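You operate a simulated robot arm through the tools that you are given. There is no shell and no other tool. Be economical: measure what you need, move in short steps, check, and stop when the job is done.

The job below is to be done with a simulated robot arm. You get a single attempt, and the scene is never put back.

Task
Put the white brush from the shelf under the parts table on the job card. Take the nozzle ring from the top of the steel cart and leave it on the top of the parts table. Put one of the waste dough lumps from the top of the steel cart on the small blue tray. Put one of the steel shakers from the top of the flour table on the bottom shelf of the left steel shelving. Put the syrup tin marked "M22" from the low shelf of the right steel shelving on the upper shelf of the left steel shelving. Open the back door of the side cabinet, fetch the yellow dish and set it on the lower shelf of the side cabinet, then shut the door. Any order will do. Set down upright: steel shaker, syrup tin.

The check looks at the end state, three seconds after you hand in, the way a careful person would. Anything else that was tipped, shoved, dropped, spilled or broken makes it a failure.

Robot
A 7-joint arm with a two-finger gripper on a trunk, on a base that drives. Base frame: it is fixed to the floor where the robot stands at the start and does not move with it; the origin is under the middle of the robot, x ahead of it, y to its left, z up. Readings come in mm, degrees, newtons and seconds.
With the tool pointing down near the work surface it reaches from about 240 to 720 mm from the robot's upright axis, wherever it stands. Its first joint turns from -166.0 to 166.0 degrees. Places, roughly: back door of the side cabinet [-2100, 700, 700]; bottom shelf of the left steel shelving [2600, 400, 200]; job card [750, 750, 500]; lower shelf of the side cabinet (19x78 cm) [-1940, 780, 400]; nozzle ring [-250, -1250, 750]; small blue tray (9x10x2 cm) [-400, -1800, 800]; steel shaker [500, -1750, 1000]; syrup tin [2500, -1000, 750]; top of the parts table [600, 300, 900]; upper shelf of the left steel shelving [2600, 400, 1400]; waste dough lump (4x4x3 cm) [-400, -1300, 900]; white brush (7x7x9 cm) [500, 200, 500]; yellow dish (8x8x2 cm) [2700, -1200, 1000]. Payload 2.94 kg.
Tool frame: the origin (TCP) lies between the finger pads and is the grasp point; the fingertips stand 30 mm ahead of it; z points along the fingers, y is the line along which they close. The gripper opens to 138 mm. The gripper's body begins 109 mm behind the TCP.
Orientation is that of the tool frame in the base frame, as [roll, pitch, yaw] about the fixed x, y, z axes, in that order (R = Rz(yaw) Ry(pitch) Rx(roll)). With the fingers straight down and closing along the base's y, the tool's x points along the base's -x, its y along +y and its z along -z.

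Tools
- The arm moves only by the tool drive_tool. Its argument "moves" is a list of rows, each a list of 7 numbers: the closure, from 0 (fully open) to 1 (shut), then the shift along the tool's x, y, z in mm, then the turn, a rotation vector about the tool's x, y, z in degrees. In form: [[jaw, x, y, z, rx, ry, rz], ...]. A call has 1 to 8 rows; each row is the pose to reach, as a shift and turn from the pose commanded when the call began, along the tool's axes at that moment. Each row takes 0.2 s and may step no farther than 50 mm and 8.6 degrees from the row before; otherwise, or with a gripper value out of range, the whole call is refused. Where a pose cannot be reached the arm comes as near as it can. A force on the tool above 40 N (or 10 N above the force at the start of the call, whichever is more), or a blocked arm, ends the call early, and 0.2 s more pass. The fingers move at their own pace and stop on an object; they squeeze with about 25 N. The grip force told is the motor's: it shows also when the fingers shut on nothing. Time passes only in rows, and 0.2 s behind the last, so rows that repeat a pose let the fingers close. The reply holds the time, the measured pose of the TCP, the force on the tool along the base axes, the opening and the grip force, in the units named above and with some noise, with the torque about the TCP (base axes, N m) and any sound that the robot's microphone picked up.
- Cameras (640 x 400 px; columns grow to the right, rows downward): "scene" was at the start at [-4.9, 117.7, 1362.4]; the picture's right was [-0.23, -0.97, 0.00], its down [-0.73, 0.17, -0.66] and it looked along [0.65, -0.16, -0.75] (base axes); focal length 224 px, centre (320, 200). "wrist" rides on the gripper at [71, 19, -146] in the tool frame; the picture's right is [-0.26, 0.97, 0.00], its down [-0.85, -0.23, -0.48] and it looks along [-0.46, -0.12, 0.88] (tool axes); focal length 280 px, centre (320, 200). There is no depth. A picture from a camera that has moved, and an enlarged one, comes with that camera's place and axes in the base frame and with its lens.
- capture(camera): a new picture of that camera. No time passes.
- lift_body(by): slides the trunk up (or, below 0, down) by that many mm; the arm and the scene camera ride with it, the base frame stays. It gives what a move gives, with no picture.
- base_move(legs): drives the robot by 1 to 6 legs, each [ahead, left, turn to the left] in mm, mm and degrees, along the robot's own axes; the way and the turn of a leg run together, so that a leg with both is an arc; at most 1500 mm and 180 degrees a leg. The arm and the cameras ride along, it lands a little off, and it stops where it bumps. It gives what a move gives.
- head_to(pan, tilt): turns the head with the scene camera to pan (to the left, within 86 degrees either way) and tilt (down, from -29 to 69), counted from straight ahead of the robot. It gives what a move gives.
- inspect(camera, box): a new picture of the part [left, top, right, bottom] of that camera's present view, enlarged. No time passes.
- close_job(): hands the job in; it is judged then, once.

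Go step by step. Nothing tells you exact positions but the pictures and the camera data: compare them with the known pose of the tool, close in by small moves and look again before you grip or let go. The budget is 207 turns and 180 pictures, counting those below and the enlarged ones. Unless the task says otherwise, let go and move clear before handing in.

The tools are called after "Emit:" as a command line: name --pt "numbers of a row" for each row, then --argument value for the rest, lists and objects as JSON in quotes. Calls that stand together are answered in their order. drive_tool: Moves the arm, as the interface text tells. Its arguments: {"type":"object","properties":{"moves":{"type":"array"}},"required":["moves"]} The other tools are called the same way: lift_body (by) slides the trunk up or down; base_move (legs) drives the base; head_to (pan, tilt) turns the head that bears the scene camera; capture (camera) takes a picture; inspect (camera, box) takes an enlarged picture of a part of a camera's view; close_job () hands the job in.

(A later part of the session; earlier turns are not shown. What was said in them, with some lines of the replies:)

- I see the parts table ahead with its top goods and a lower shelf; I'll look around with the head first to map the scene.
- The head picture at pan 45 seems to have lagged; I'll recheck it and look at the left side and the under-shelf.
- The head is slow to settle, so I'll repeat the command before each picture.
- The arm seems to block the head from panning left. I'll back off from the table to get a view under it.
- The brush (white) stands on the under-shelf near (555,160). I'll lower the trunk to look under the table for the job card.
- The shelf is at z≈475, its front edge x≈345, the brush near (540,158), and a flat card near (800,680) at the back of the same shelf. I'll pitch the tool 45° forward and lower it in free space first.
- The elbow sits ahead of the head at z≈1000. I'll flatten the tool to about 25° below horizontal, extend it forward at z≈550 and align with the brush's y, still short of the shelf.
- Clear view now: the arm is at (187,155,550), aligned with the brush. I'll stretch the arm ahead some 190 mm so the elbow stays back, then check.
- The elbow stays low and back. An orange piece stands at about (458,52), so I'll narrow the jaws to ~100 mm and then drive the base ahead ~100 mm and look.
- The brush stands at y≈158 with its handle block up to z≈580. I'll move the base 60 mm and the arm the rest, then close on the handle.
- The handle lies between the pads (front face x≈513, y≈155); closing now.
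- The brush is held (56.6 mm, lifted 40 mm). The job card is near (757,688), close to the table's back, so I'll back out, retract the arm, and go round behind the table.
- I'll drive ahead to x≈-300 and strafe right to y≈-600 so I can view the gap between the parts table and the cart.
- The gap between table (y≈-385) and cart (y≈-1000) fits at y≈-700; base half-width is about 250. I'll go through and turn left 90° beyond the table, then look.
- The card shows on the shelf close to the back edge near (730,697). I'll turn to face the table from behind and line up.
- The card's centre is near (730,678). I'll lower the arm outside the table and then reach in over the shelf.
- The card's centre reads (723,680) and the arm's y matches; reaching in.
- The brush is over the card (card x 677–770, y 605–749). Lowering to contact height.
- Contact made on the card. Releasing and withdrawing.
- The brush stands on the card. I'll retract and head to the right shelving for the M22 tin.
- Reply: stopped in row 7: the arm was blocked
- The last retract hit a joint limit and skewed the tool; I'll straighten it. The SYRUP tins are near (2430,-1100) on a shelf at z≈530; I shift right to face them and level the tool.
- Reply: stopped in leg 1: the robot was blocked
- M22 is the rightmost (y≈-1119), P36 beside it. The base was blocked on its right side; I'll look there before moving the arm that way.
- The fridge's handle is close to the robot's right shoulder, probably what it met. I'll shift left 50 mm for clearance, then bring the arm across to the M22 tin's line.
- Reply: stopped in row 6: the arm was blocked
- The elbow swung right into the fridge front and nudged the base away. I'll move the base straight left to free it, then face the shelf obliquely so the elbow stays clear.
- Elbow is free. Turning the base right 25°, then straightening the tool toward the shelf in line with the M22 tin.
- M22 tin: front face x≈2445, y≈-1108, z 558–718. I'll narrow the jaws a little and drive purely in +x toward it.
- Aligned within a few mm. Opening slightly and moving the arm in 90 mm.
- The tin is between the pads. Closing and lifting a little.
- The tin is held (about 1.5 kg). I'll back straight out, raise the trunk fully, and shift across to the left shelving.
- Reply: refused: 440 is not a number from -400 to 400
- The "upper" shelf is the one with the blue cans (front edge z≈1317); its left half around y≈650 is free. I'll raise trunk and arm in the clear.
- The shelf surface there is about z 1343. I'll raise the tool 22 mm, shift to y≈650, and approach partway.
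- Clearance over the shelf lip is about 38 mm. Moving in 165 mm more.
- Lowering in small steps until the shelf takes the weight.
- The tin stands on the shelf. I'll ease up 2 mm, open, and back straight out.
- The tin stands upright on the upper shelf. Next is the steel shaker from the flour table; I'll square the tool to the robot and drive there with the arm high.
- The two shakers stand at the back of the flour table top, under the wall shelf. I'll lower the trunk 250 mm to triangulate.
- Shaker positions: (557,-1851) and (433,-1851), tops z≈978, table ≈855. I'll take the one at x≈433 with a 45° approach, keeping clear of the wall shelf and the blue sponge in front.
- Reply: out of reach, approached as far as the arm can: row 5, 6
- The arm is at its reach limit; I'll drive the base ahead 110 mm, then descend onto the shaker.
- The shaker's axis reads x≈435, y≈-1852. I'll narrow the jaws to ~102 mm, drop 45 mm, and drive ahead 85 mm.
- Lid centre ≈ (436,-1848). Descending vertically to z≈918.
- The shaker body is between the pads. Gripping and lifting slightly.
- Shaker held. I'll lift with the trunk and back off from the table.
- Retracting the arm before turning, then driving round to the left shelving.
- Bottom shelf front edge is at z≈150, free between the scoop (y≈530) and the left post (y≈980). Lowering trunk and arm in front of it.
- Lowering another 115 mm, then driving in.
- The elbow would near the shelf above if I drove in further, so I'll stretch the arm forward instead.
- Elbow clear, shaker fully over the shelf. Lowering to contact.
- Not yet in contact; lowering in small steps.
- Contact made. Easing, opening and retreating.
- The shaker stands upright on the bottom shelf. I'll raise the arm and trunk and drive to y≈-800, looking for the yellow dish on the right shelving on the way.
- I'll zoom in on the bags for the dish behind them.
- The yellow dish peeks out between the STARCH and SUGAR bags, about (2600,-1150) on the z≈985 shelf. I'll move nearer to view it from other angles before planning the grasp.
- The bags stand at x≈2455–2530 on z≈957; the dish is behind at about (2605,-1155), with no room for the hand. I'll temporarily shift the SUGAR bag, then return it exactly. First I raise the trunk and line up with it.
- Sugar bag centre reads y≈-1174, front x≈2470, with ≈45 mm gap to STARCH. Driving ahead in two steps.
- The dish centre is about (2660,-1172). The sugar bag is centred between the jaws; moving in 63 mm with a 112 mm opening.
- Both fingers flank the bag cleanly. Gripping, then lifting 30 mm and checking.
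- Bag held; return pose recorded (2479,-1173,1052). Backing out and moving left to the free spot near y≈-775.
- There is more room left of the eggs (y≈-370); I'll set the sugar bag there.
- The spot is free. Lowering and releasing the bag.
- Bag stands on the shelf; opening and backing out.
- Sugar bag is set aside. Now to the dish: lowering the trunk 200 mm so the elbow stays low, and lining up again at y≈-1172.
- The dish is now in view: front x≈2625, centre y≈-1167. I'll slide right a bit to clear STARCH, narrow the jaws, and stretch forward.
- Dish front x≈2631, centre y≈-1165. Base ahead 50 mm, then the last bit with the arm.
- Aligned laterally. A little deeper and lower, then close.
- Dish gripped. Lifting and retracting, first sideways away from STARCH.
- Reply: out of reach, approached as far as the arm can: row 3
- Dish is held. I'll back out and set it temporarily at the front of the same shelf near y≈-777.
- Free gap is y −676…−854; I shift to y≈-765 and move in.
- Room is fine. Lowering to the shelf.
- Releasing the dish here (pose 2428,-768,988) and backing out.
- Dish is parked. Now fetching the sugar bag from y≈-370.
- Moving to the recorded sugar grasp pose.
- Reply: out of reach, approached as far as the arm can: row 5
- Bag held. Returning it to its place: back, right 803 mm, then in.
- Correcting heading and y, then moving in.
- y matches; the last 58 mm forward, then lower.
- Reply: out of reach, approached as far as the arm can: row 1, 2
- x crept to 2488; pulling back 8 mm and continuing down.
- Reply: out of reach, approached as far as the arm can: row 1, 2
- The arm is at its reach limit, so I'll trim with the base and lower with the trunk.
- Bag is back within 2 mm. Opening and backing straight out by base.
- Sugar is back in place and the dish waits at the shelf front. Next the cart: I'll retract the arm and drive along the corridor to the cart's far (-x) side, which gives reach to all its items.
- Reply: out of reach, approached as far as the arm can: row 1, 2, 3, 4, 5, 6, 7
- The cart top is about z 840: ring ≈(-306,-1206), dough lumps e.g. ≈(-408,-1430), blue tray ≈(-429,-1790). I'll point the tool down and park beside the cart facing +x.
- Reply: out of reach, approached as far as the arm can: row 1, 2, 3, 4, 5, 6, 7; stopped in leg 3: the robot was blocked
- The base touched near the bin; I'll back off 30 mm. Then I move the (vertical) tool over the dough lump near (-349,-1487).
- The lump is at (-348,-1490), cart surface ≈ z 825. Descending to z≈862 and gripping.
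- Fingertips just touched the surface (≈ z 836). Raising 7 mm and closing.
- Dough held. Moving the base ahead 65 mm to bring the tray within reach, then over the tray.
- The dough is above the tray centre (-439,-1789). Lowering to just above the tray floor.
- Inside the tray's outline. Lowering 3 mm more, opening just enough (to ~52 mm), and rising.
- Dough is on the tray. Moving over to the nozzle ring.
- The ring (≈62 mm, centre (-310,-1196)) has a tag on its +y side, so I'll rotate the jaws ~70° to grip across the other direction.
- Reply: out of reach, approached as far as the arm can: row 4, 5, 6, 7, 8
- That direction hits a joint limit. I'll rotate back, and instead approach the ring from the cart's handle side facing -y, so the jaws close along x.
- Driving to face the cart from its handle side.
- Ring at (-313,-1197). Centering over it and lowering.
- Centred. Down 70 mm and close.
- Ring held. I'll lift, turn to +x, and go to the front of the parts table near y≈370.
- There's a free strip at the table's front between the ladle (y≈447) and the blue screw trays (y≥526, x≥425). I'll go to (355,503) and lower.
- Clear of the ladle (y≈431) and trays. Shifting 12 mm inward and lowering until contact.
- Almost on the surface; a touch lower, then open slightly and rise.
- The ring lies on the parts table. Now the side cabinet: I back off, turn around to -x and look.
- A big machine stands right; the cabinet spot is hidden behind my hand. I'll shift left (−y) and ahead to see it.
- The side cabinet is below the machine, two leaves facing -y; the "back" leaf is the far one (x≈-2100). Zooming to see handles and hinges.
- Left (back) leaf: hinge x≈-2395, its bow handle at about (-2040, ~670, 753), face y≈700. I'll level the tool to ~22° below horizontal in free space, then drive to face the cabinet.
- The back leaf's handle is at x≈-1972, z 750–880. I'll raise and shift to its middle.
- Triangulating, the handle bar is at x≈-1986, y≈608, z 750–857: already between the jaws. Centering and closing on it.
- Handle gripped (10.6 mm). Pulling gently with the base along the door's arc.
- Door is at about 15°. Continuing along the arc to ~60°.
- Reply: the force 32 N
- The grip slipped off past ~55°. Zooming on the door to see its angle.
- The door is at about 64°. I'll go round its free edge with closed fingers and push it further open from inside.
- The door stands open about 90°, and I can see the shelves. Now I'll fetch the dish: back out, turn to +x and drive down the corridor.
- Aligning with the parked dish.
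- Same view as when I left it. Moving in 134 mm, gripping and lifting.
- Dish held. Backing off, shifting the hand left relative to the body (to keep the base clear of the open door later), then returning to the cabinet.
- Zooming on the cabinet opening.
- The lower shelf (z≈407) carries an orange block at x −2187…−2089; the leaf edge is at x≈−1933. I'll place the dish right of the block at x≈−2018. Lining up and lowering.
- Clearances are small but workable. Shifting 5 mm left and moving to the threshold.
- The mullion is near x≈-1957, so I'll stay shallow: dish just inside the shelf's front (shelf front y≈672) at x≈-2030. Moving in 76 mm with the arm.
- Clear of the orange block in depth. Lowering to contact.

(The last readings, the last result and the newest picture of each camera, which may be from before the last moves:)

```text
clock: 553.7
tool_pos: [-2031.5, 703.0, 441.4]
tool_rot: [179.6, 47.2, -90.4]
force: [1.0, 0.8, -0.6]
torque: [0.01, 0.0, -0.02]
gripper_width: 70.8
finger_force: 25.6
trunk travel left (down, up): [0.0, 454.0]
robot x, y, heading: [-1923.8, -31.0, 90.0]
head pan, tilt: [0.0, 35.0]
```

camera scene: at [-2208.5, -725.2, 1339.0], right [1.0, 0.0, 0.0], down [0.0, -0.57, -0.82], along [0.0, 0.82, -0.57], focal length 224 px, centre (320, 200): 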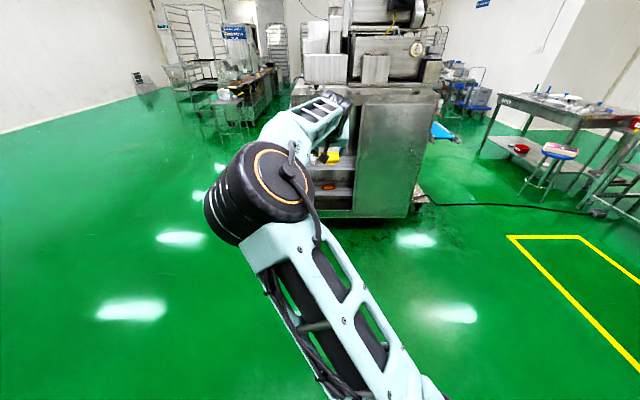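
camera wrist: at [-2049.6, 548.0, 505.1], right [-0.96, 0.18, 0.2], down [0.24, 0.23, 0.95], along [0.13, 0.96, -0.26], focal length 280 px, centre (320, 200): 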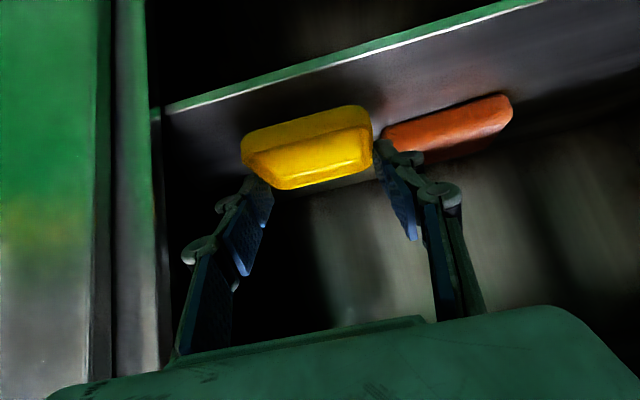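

Not in contact yet; continuing down.

Emit:
drive_tool --pt "0.6 2.2 0 2 0 0 0" --pt "0.6 4.4 0 4 0 0 0"

Emit:
drive_tool --pt "0.6 2.2 0 2 0 0 0" --pt "0.6 4.4 0 4 0 0 0"

Emit:
capture --camera "wrist"

```text
clock: 554.3
tool_pos: [-2030.6, 702.5, 435.9]
tool_rot: [179.7, 47.2, -90.5]
force: [0.7, -0.2, -1.1]
torque: [-0.04, 0.05, -0.02]
gripper_width: 70.7
finger_force: 25.8
trunk travel left (down, up): [0.0, 454.0]
robot x, y, heading: [-1922.1, -26.6, 89.8]
head pan, tilt: [0.0, 35.0]
```

```text
clock: 554.9
tool_pos: [-2030.2, 703.4, 433.2]
tool_rot: [179.7, 47.7, -90.5]
force: [0.2, -3.3, 13.6]
torque: [-0.32, -0.09, 0.0]
gripper_width: 70.8
finger_force: 25.4
trunk travel left (down, up): [0.0, 454.0]
robot x, y, heading: [-1925.6, -31.0, 90.0]
head pan, tilt: [0.0, 35.0]
```

```text
24 pictures are left
camera wrist: at [-2050.1, 548.1, 479.3], right [-0.96, 0.18, 0.2], down [0.24, 0.22, 0.95], along [0.13, 0.96, -0.25], focal length 280 px, centre (320, 200)
```

wrist: 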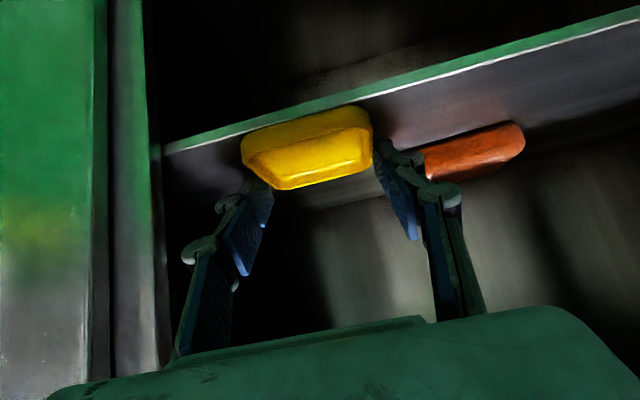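

The dish sits on the lower shelf, ~20 mm inside the front. Opening slightly and withdrawing.

Emit:
drive_tool --pt "0.6 -1.5 0 -1.4 0 0 0" --pt "0.5 -1.5 0 -1.4 0 0 0" --pt "0.42 -1.5 0 -1.4 0 0 0" --pt "0.42 -1.5 0 -1.4 0 0 0" --pt "0.42 8 0 -28 0 0 0" --pt "0.42 20 0 -60 0 0 0" --pt "0.42 42 0 -100 0 0 0"

Emit:
base_move --legs '[[-250, 0, 0]]'

Emit:
capture --camera "wrist"

```text
clock: 556.5
tool_pos: [-2030.0, 601.0, 465.5]
tool_rot: [179.7, 47.2, -90.3]
force: [-0.2, -0.4, 0.0]
torque: [0.05, 0.01, 0.01]
gripper_width: 79.9
finger_force: 0.0
trunk travel left (down, up): [0.0, 454.0]
robot x, y, heading: [-1929.0, -32.7, 90.0]
head pan, tilt: [0.0, 35.0]
```

```text
clock: 558.3
tool_pos: [-2030.1, 351.8, 465.9]
tool_rot: [179.8, 47.4, -90.5]
force: [0.0, 0.2, -0.5]
torque: [-0.01, -0.02, 0.01]
gripper_width: 80.0
finger_force: 0.0
trunk travel left (down, up): [0.0, 454.0]
robot x, y, heading: [-1921.5, -277.2, 89.9]
head pan, tilt: [0.0, 35.0]
```

```text
23 pictures are left
camera wrist: at [-2050.3, 197.0, 512.6], right [-0.96, 0.18, 0.2], down [0.23, 0.23, 0.95], along [0.13, 0.96, -0.26], focal length 280 px, centre (320, 200)
```

wrist: 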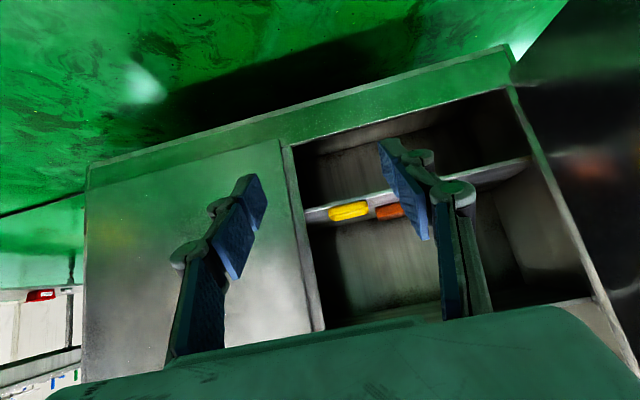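

The dish is on the lower shelf. Now to shut the door: I'll close the jaws, go around to the door's outer side and sweep it shut below the handle.

Emit:
drive_tool --pt "1 0 0 0 0 0 0" --pt "1 0 0 0 0 0 0" --pt "1 0 0 0 0 0 0"

Emit:
base_move --legs '[[-260, 0, 0], [0, 560, 0], [255, 0, 0], [0, -300, 0]]'

Emit:
capture --camera "wrist"

```text
clock: 559.1
tool_pos: [-2030.1, 351.3, 465.4]
tool_rot: [179.6, 47.2, -90.4]
force: [0.5, 0.7, -0.8]
torque: [0.02, -0.02, 0.0]
gripper_width: 0.2
finger_force: 24.9
trunk travel left (down, up): [0.0, 454.0]
robot x, y, heading: [-1920.2, -278.7, 89.7]
head pan, tilt: [0.0, 35.0]
```

```text
clock: 570.2
tool_pos: [-2294.4, 344.4, 465.4]
tool_rot: [179.8, 47.4, -89.9]
force: [-0.1, 0.1, 0.0]
torque: [-0.03, -0.01, 0.02]
gripper_width: 0.0
finger_force: 24.4
trunk travel left (down, up): [0.0, 454.0]
robot x, y, heading: [-2178.6, -287.2, 90.3]
head pan, tilt: [0.0, 35.0]
```

```text
22 pictures are left
camera wrist: at [-2311.1, 190.3, 512.6], right [-0.97, 0.17, 0.2], down [0.23, 0.23, 0.95], along [0.12, 0.96, -0.26], focal length 280 px, centre (320, 200)
```

wrist: 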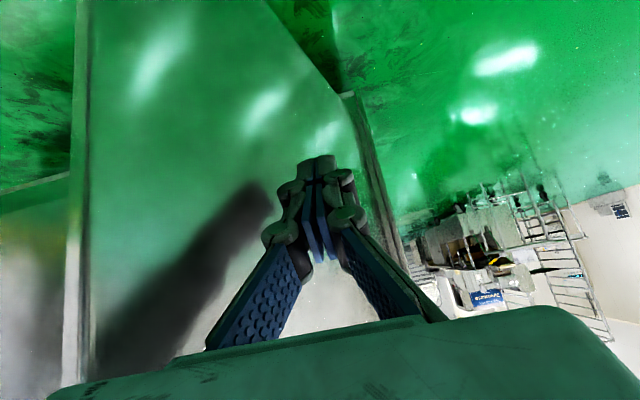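

I'm on the outer face and the door is swinging shut. Continuing along the arc.

Emit:
base_move --legs '[[0, -83, 0], [50, -76, 0], [68, -62, 0], [82, -41, 0]]'

Emit:
capture --camera "wrist"

```text
clock: 574.1
tool_pos: [-2030.7, 548.7, 464.7]
tool_rot: [179.7, 47.2, -89.8]
force: [0.0, 0.1, -0.2]
torque: [-0.02, -0.01, 0.01]
gripper_width: 0.1
finger_force: 24.7
trunk travel left (down, up): [0.0, 454.0]
robot x, y, heading: [-1914.5, -80.9, 90.5]
head pan, tilt: [0.0, 35.0]
```

```text
21 pictures are left
camera wrist: at [-2048.8, 393.3, 512.6], right [-0.97, 0.17, 0.2], down [0.23, 0.23, 0.95], along [0.12, 0.96, -0.26], focal length 280 px, centre (320, 200)
```

wrist: 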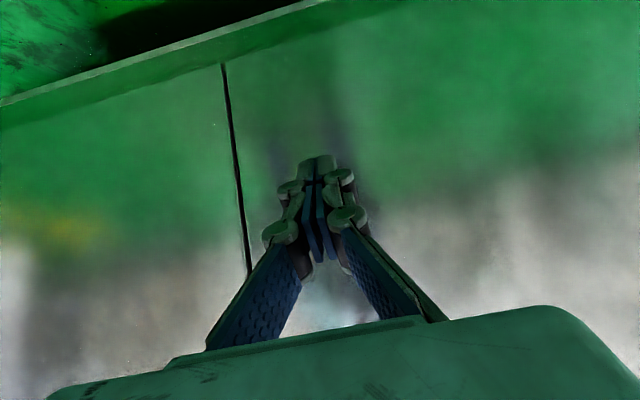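

The door looks nearly or fully shut; I'll press gently until firm contact to be sure.

Emit:
base_move --legs '[[45, 0, 0]]'

Emit:
drive_tool --pt "1 -7 0 7 0 0 0" --pt "1 -14 0 15 0 0 0" --pt "1 -20 0 22 0 0 0" --pt "1 -27 0 29 0 0 0" --pt "1 -34 0 37 0 0 0"

Emit:
capture --camera "wrist"

```text
clock: 575.0
tool_pos: [-2030.7, 593.1, 464.0]
tool_rot: [179.7, 47.3, -89.8]
force: [-0.9, 0.2, 0.0]
torque: [0.03, -0.01, -0.01]
gripper_width: 0.0
finger_force: 25.1
trunk travel left (down, up): [0.0, 454.0]
robot x, y, heading: [-1917.8, -36.1, 90.6]
head pan, tilt: [0.0, 35.0]
```

```text
clock: 576.0
tool_pos: [-2033.6, 619.3, 461.5]
tool_rot: [179.8, 46.3, -89.6]
force: [0.0, -3.3, 0.0]
torque: [-0.05, -0.02, -0.04]
gripper_width: 5.9
finger_force: 27.9
trunk travel left (down, up): [0.0, 454.0]
robot x, y, heading: [-1916.6, -35.6, 90.4]
head pan, tilt: [0.0, 35.0]
stopped in row 4: the force on the tool passed its limit at 51 N (the readings are from after the stop); the commanded pose is now the measured one
```

```text
20 pictures are left
camera wrist: at [-2050.6, 465.3, 510.6], right [-0.97, 0.17, 0.19], down [0.23, 0.24, 0.94], along [0.12, 0.95, -0.28], focal length 280 px, centre (320, 200)
```

wrist: 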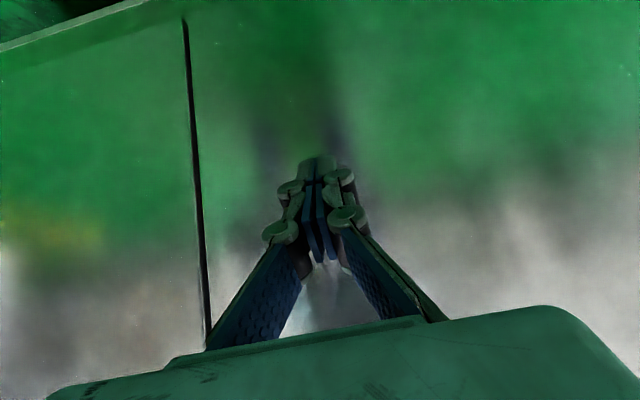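

Firm contact: the door is shut. Backing away and taking a last look at the cabinet.

Emit:
base_move --legs '[[-500, 0, 0]]'

Emit:
drive_tool --pt "0.5 20 0 -20 0 0 0" --pt "0.5 20 0 -20 0 0 0"

Emit:
head_to --pan -20 --tilt 25

Emit:
capture --camera "scene"

Emit:
capture --camera "wrist"

```text
clock: 578.9
tool_pos: [-2029.2, 123.9, 460.7]
tool_rot: [179.9, 46.4, -89.2]
force: [-1.1, -0.4, 0.6]
torque: [-0.02, 0.0, 0.02]
gripper_width: 0.0
finger_force: 28.7
trunk travel left (down, up): [0.0, 454.0]
robot x, y, heading: [-1910.1, -530.9, 90.7]
head pan, tilt: [0.0, 35.0]
```

```text
clock: 579.5
tool_pos: [-2029.1, 95.3, 459.8]
tool_rot: [179.7, 46.4, -89.3]
force: [0.0, -0.4, 0.0]
torque: [-0.02, -0.01, 0.0]
gripper_width: 68.9
finger_force: 0.1
trunk travel left (down, up): [0.0, 454.0]
robot x, y, heading: [-1911.9, -532.2, 91.0]
head pan, tilt: [0.0, 35.0]
```

```text
clock: 580.3
tool_pos: [-2030.5, 96.5, 459.9]
tool_rot: [179.8, 46.5, -89.4]
force: [0.4, -0.8, 0.8]
torque: [-0.01, -0.04, 0.0]
gripper_width: 68.7
finger_force: 0.0
trunk travel left (down, up): [0.0, 454.0]
robot x, y, heading: [-1911.0, -532.1, 90.6]
head pan, tilt: [-20.0, 25.0]
```

```text
19 pictures are left
camera scene: at [-2015.8, -526.6, 1172.8], right [0.94, -0.33, 0.0], down [-0.14, -0.4, -0.91], along [0.3, 0.86, -0.42], focal length 224 px, centre (320, 200)
```

scene: 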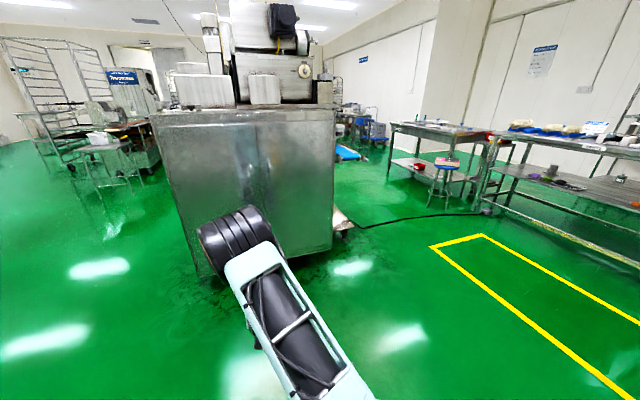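

```text
18 pictures are left
camera wrist: at [-2045.8, -58.6, 509.5], right [-0.97, 0.17, 0.19], down [0.23, 0.24, 0.94], along [0.11, 0.96, -0.27], focal length 280 px, centre (320, 200)
```

wrist: 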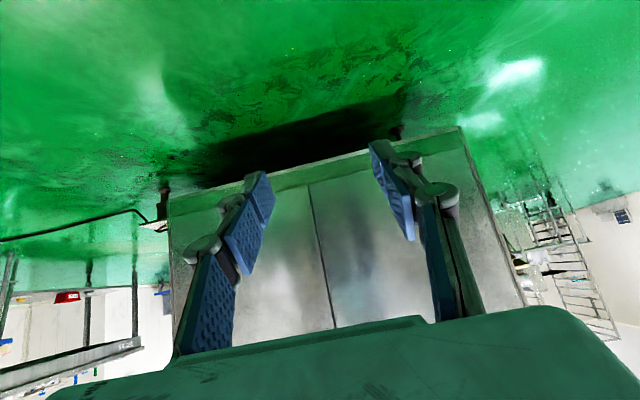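

The door is shut flush, the gripper is empty and clear, and all six items have been placed; handing in.

Emit:
close_job

```text
The job is handed in.
```

All six items are where the task asked, the back door of the side cabinet is shut, and the job is handed in. The shaker and the M22 tin were set down upright.

Three contacts to know about:
- **SUGAR bag:** I moved the bag on the right steel shelving aside to reach the yellow dish. I put it back within about 2 mm of where it stood.
- **Fridge:** the elbow pressed against its front, and the base stopped once beside it. It showed no visible change.
- **Waste bin:** the base stopped once, most likely against the bin beside the cart. I did not check whether it shifted.
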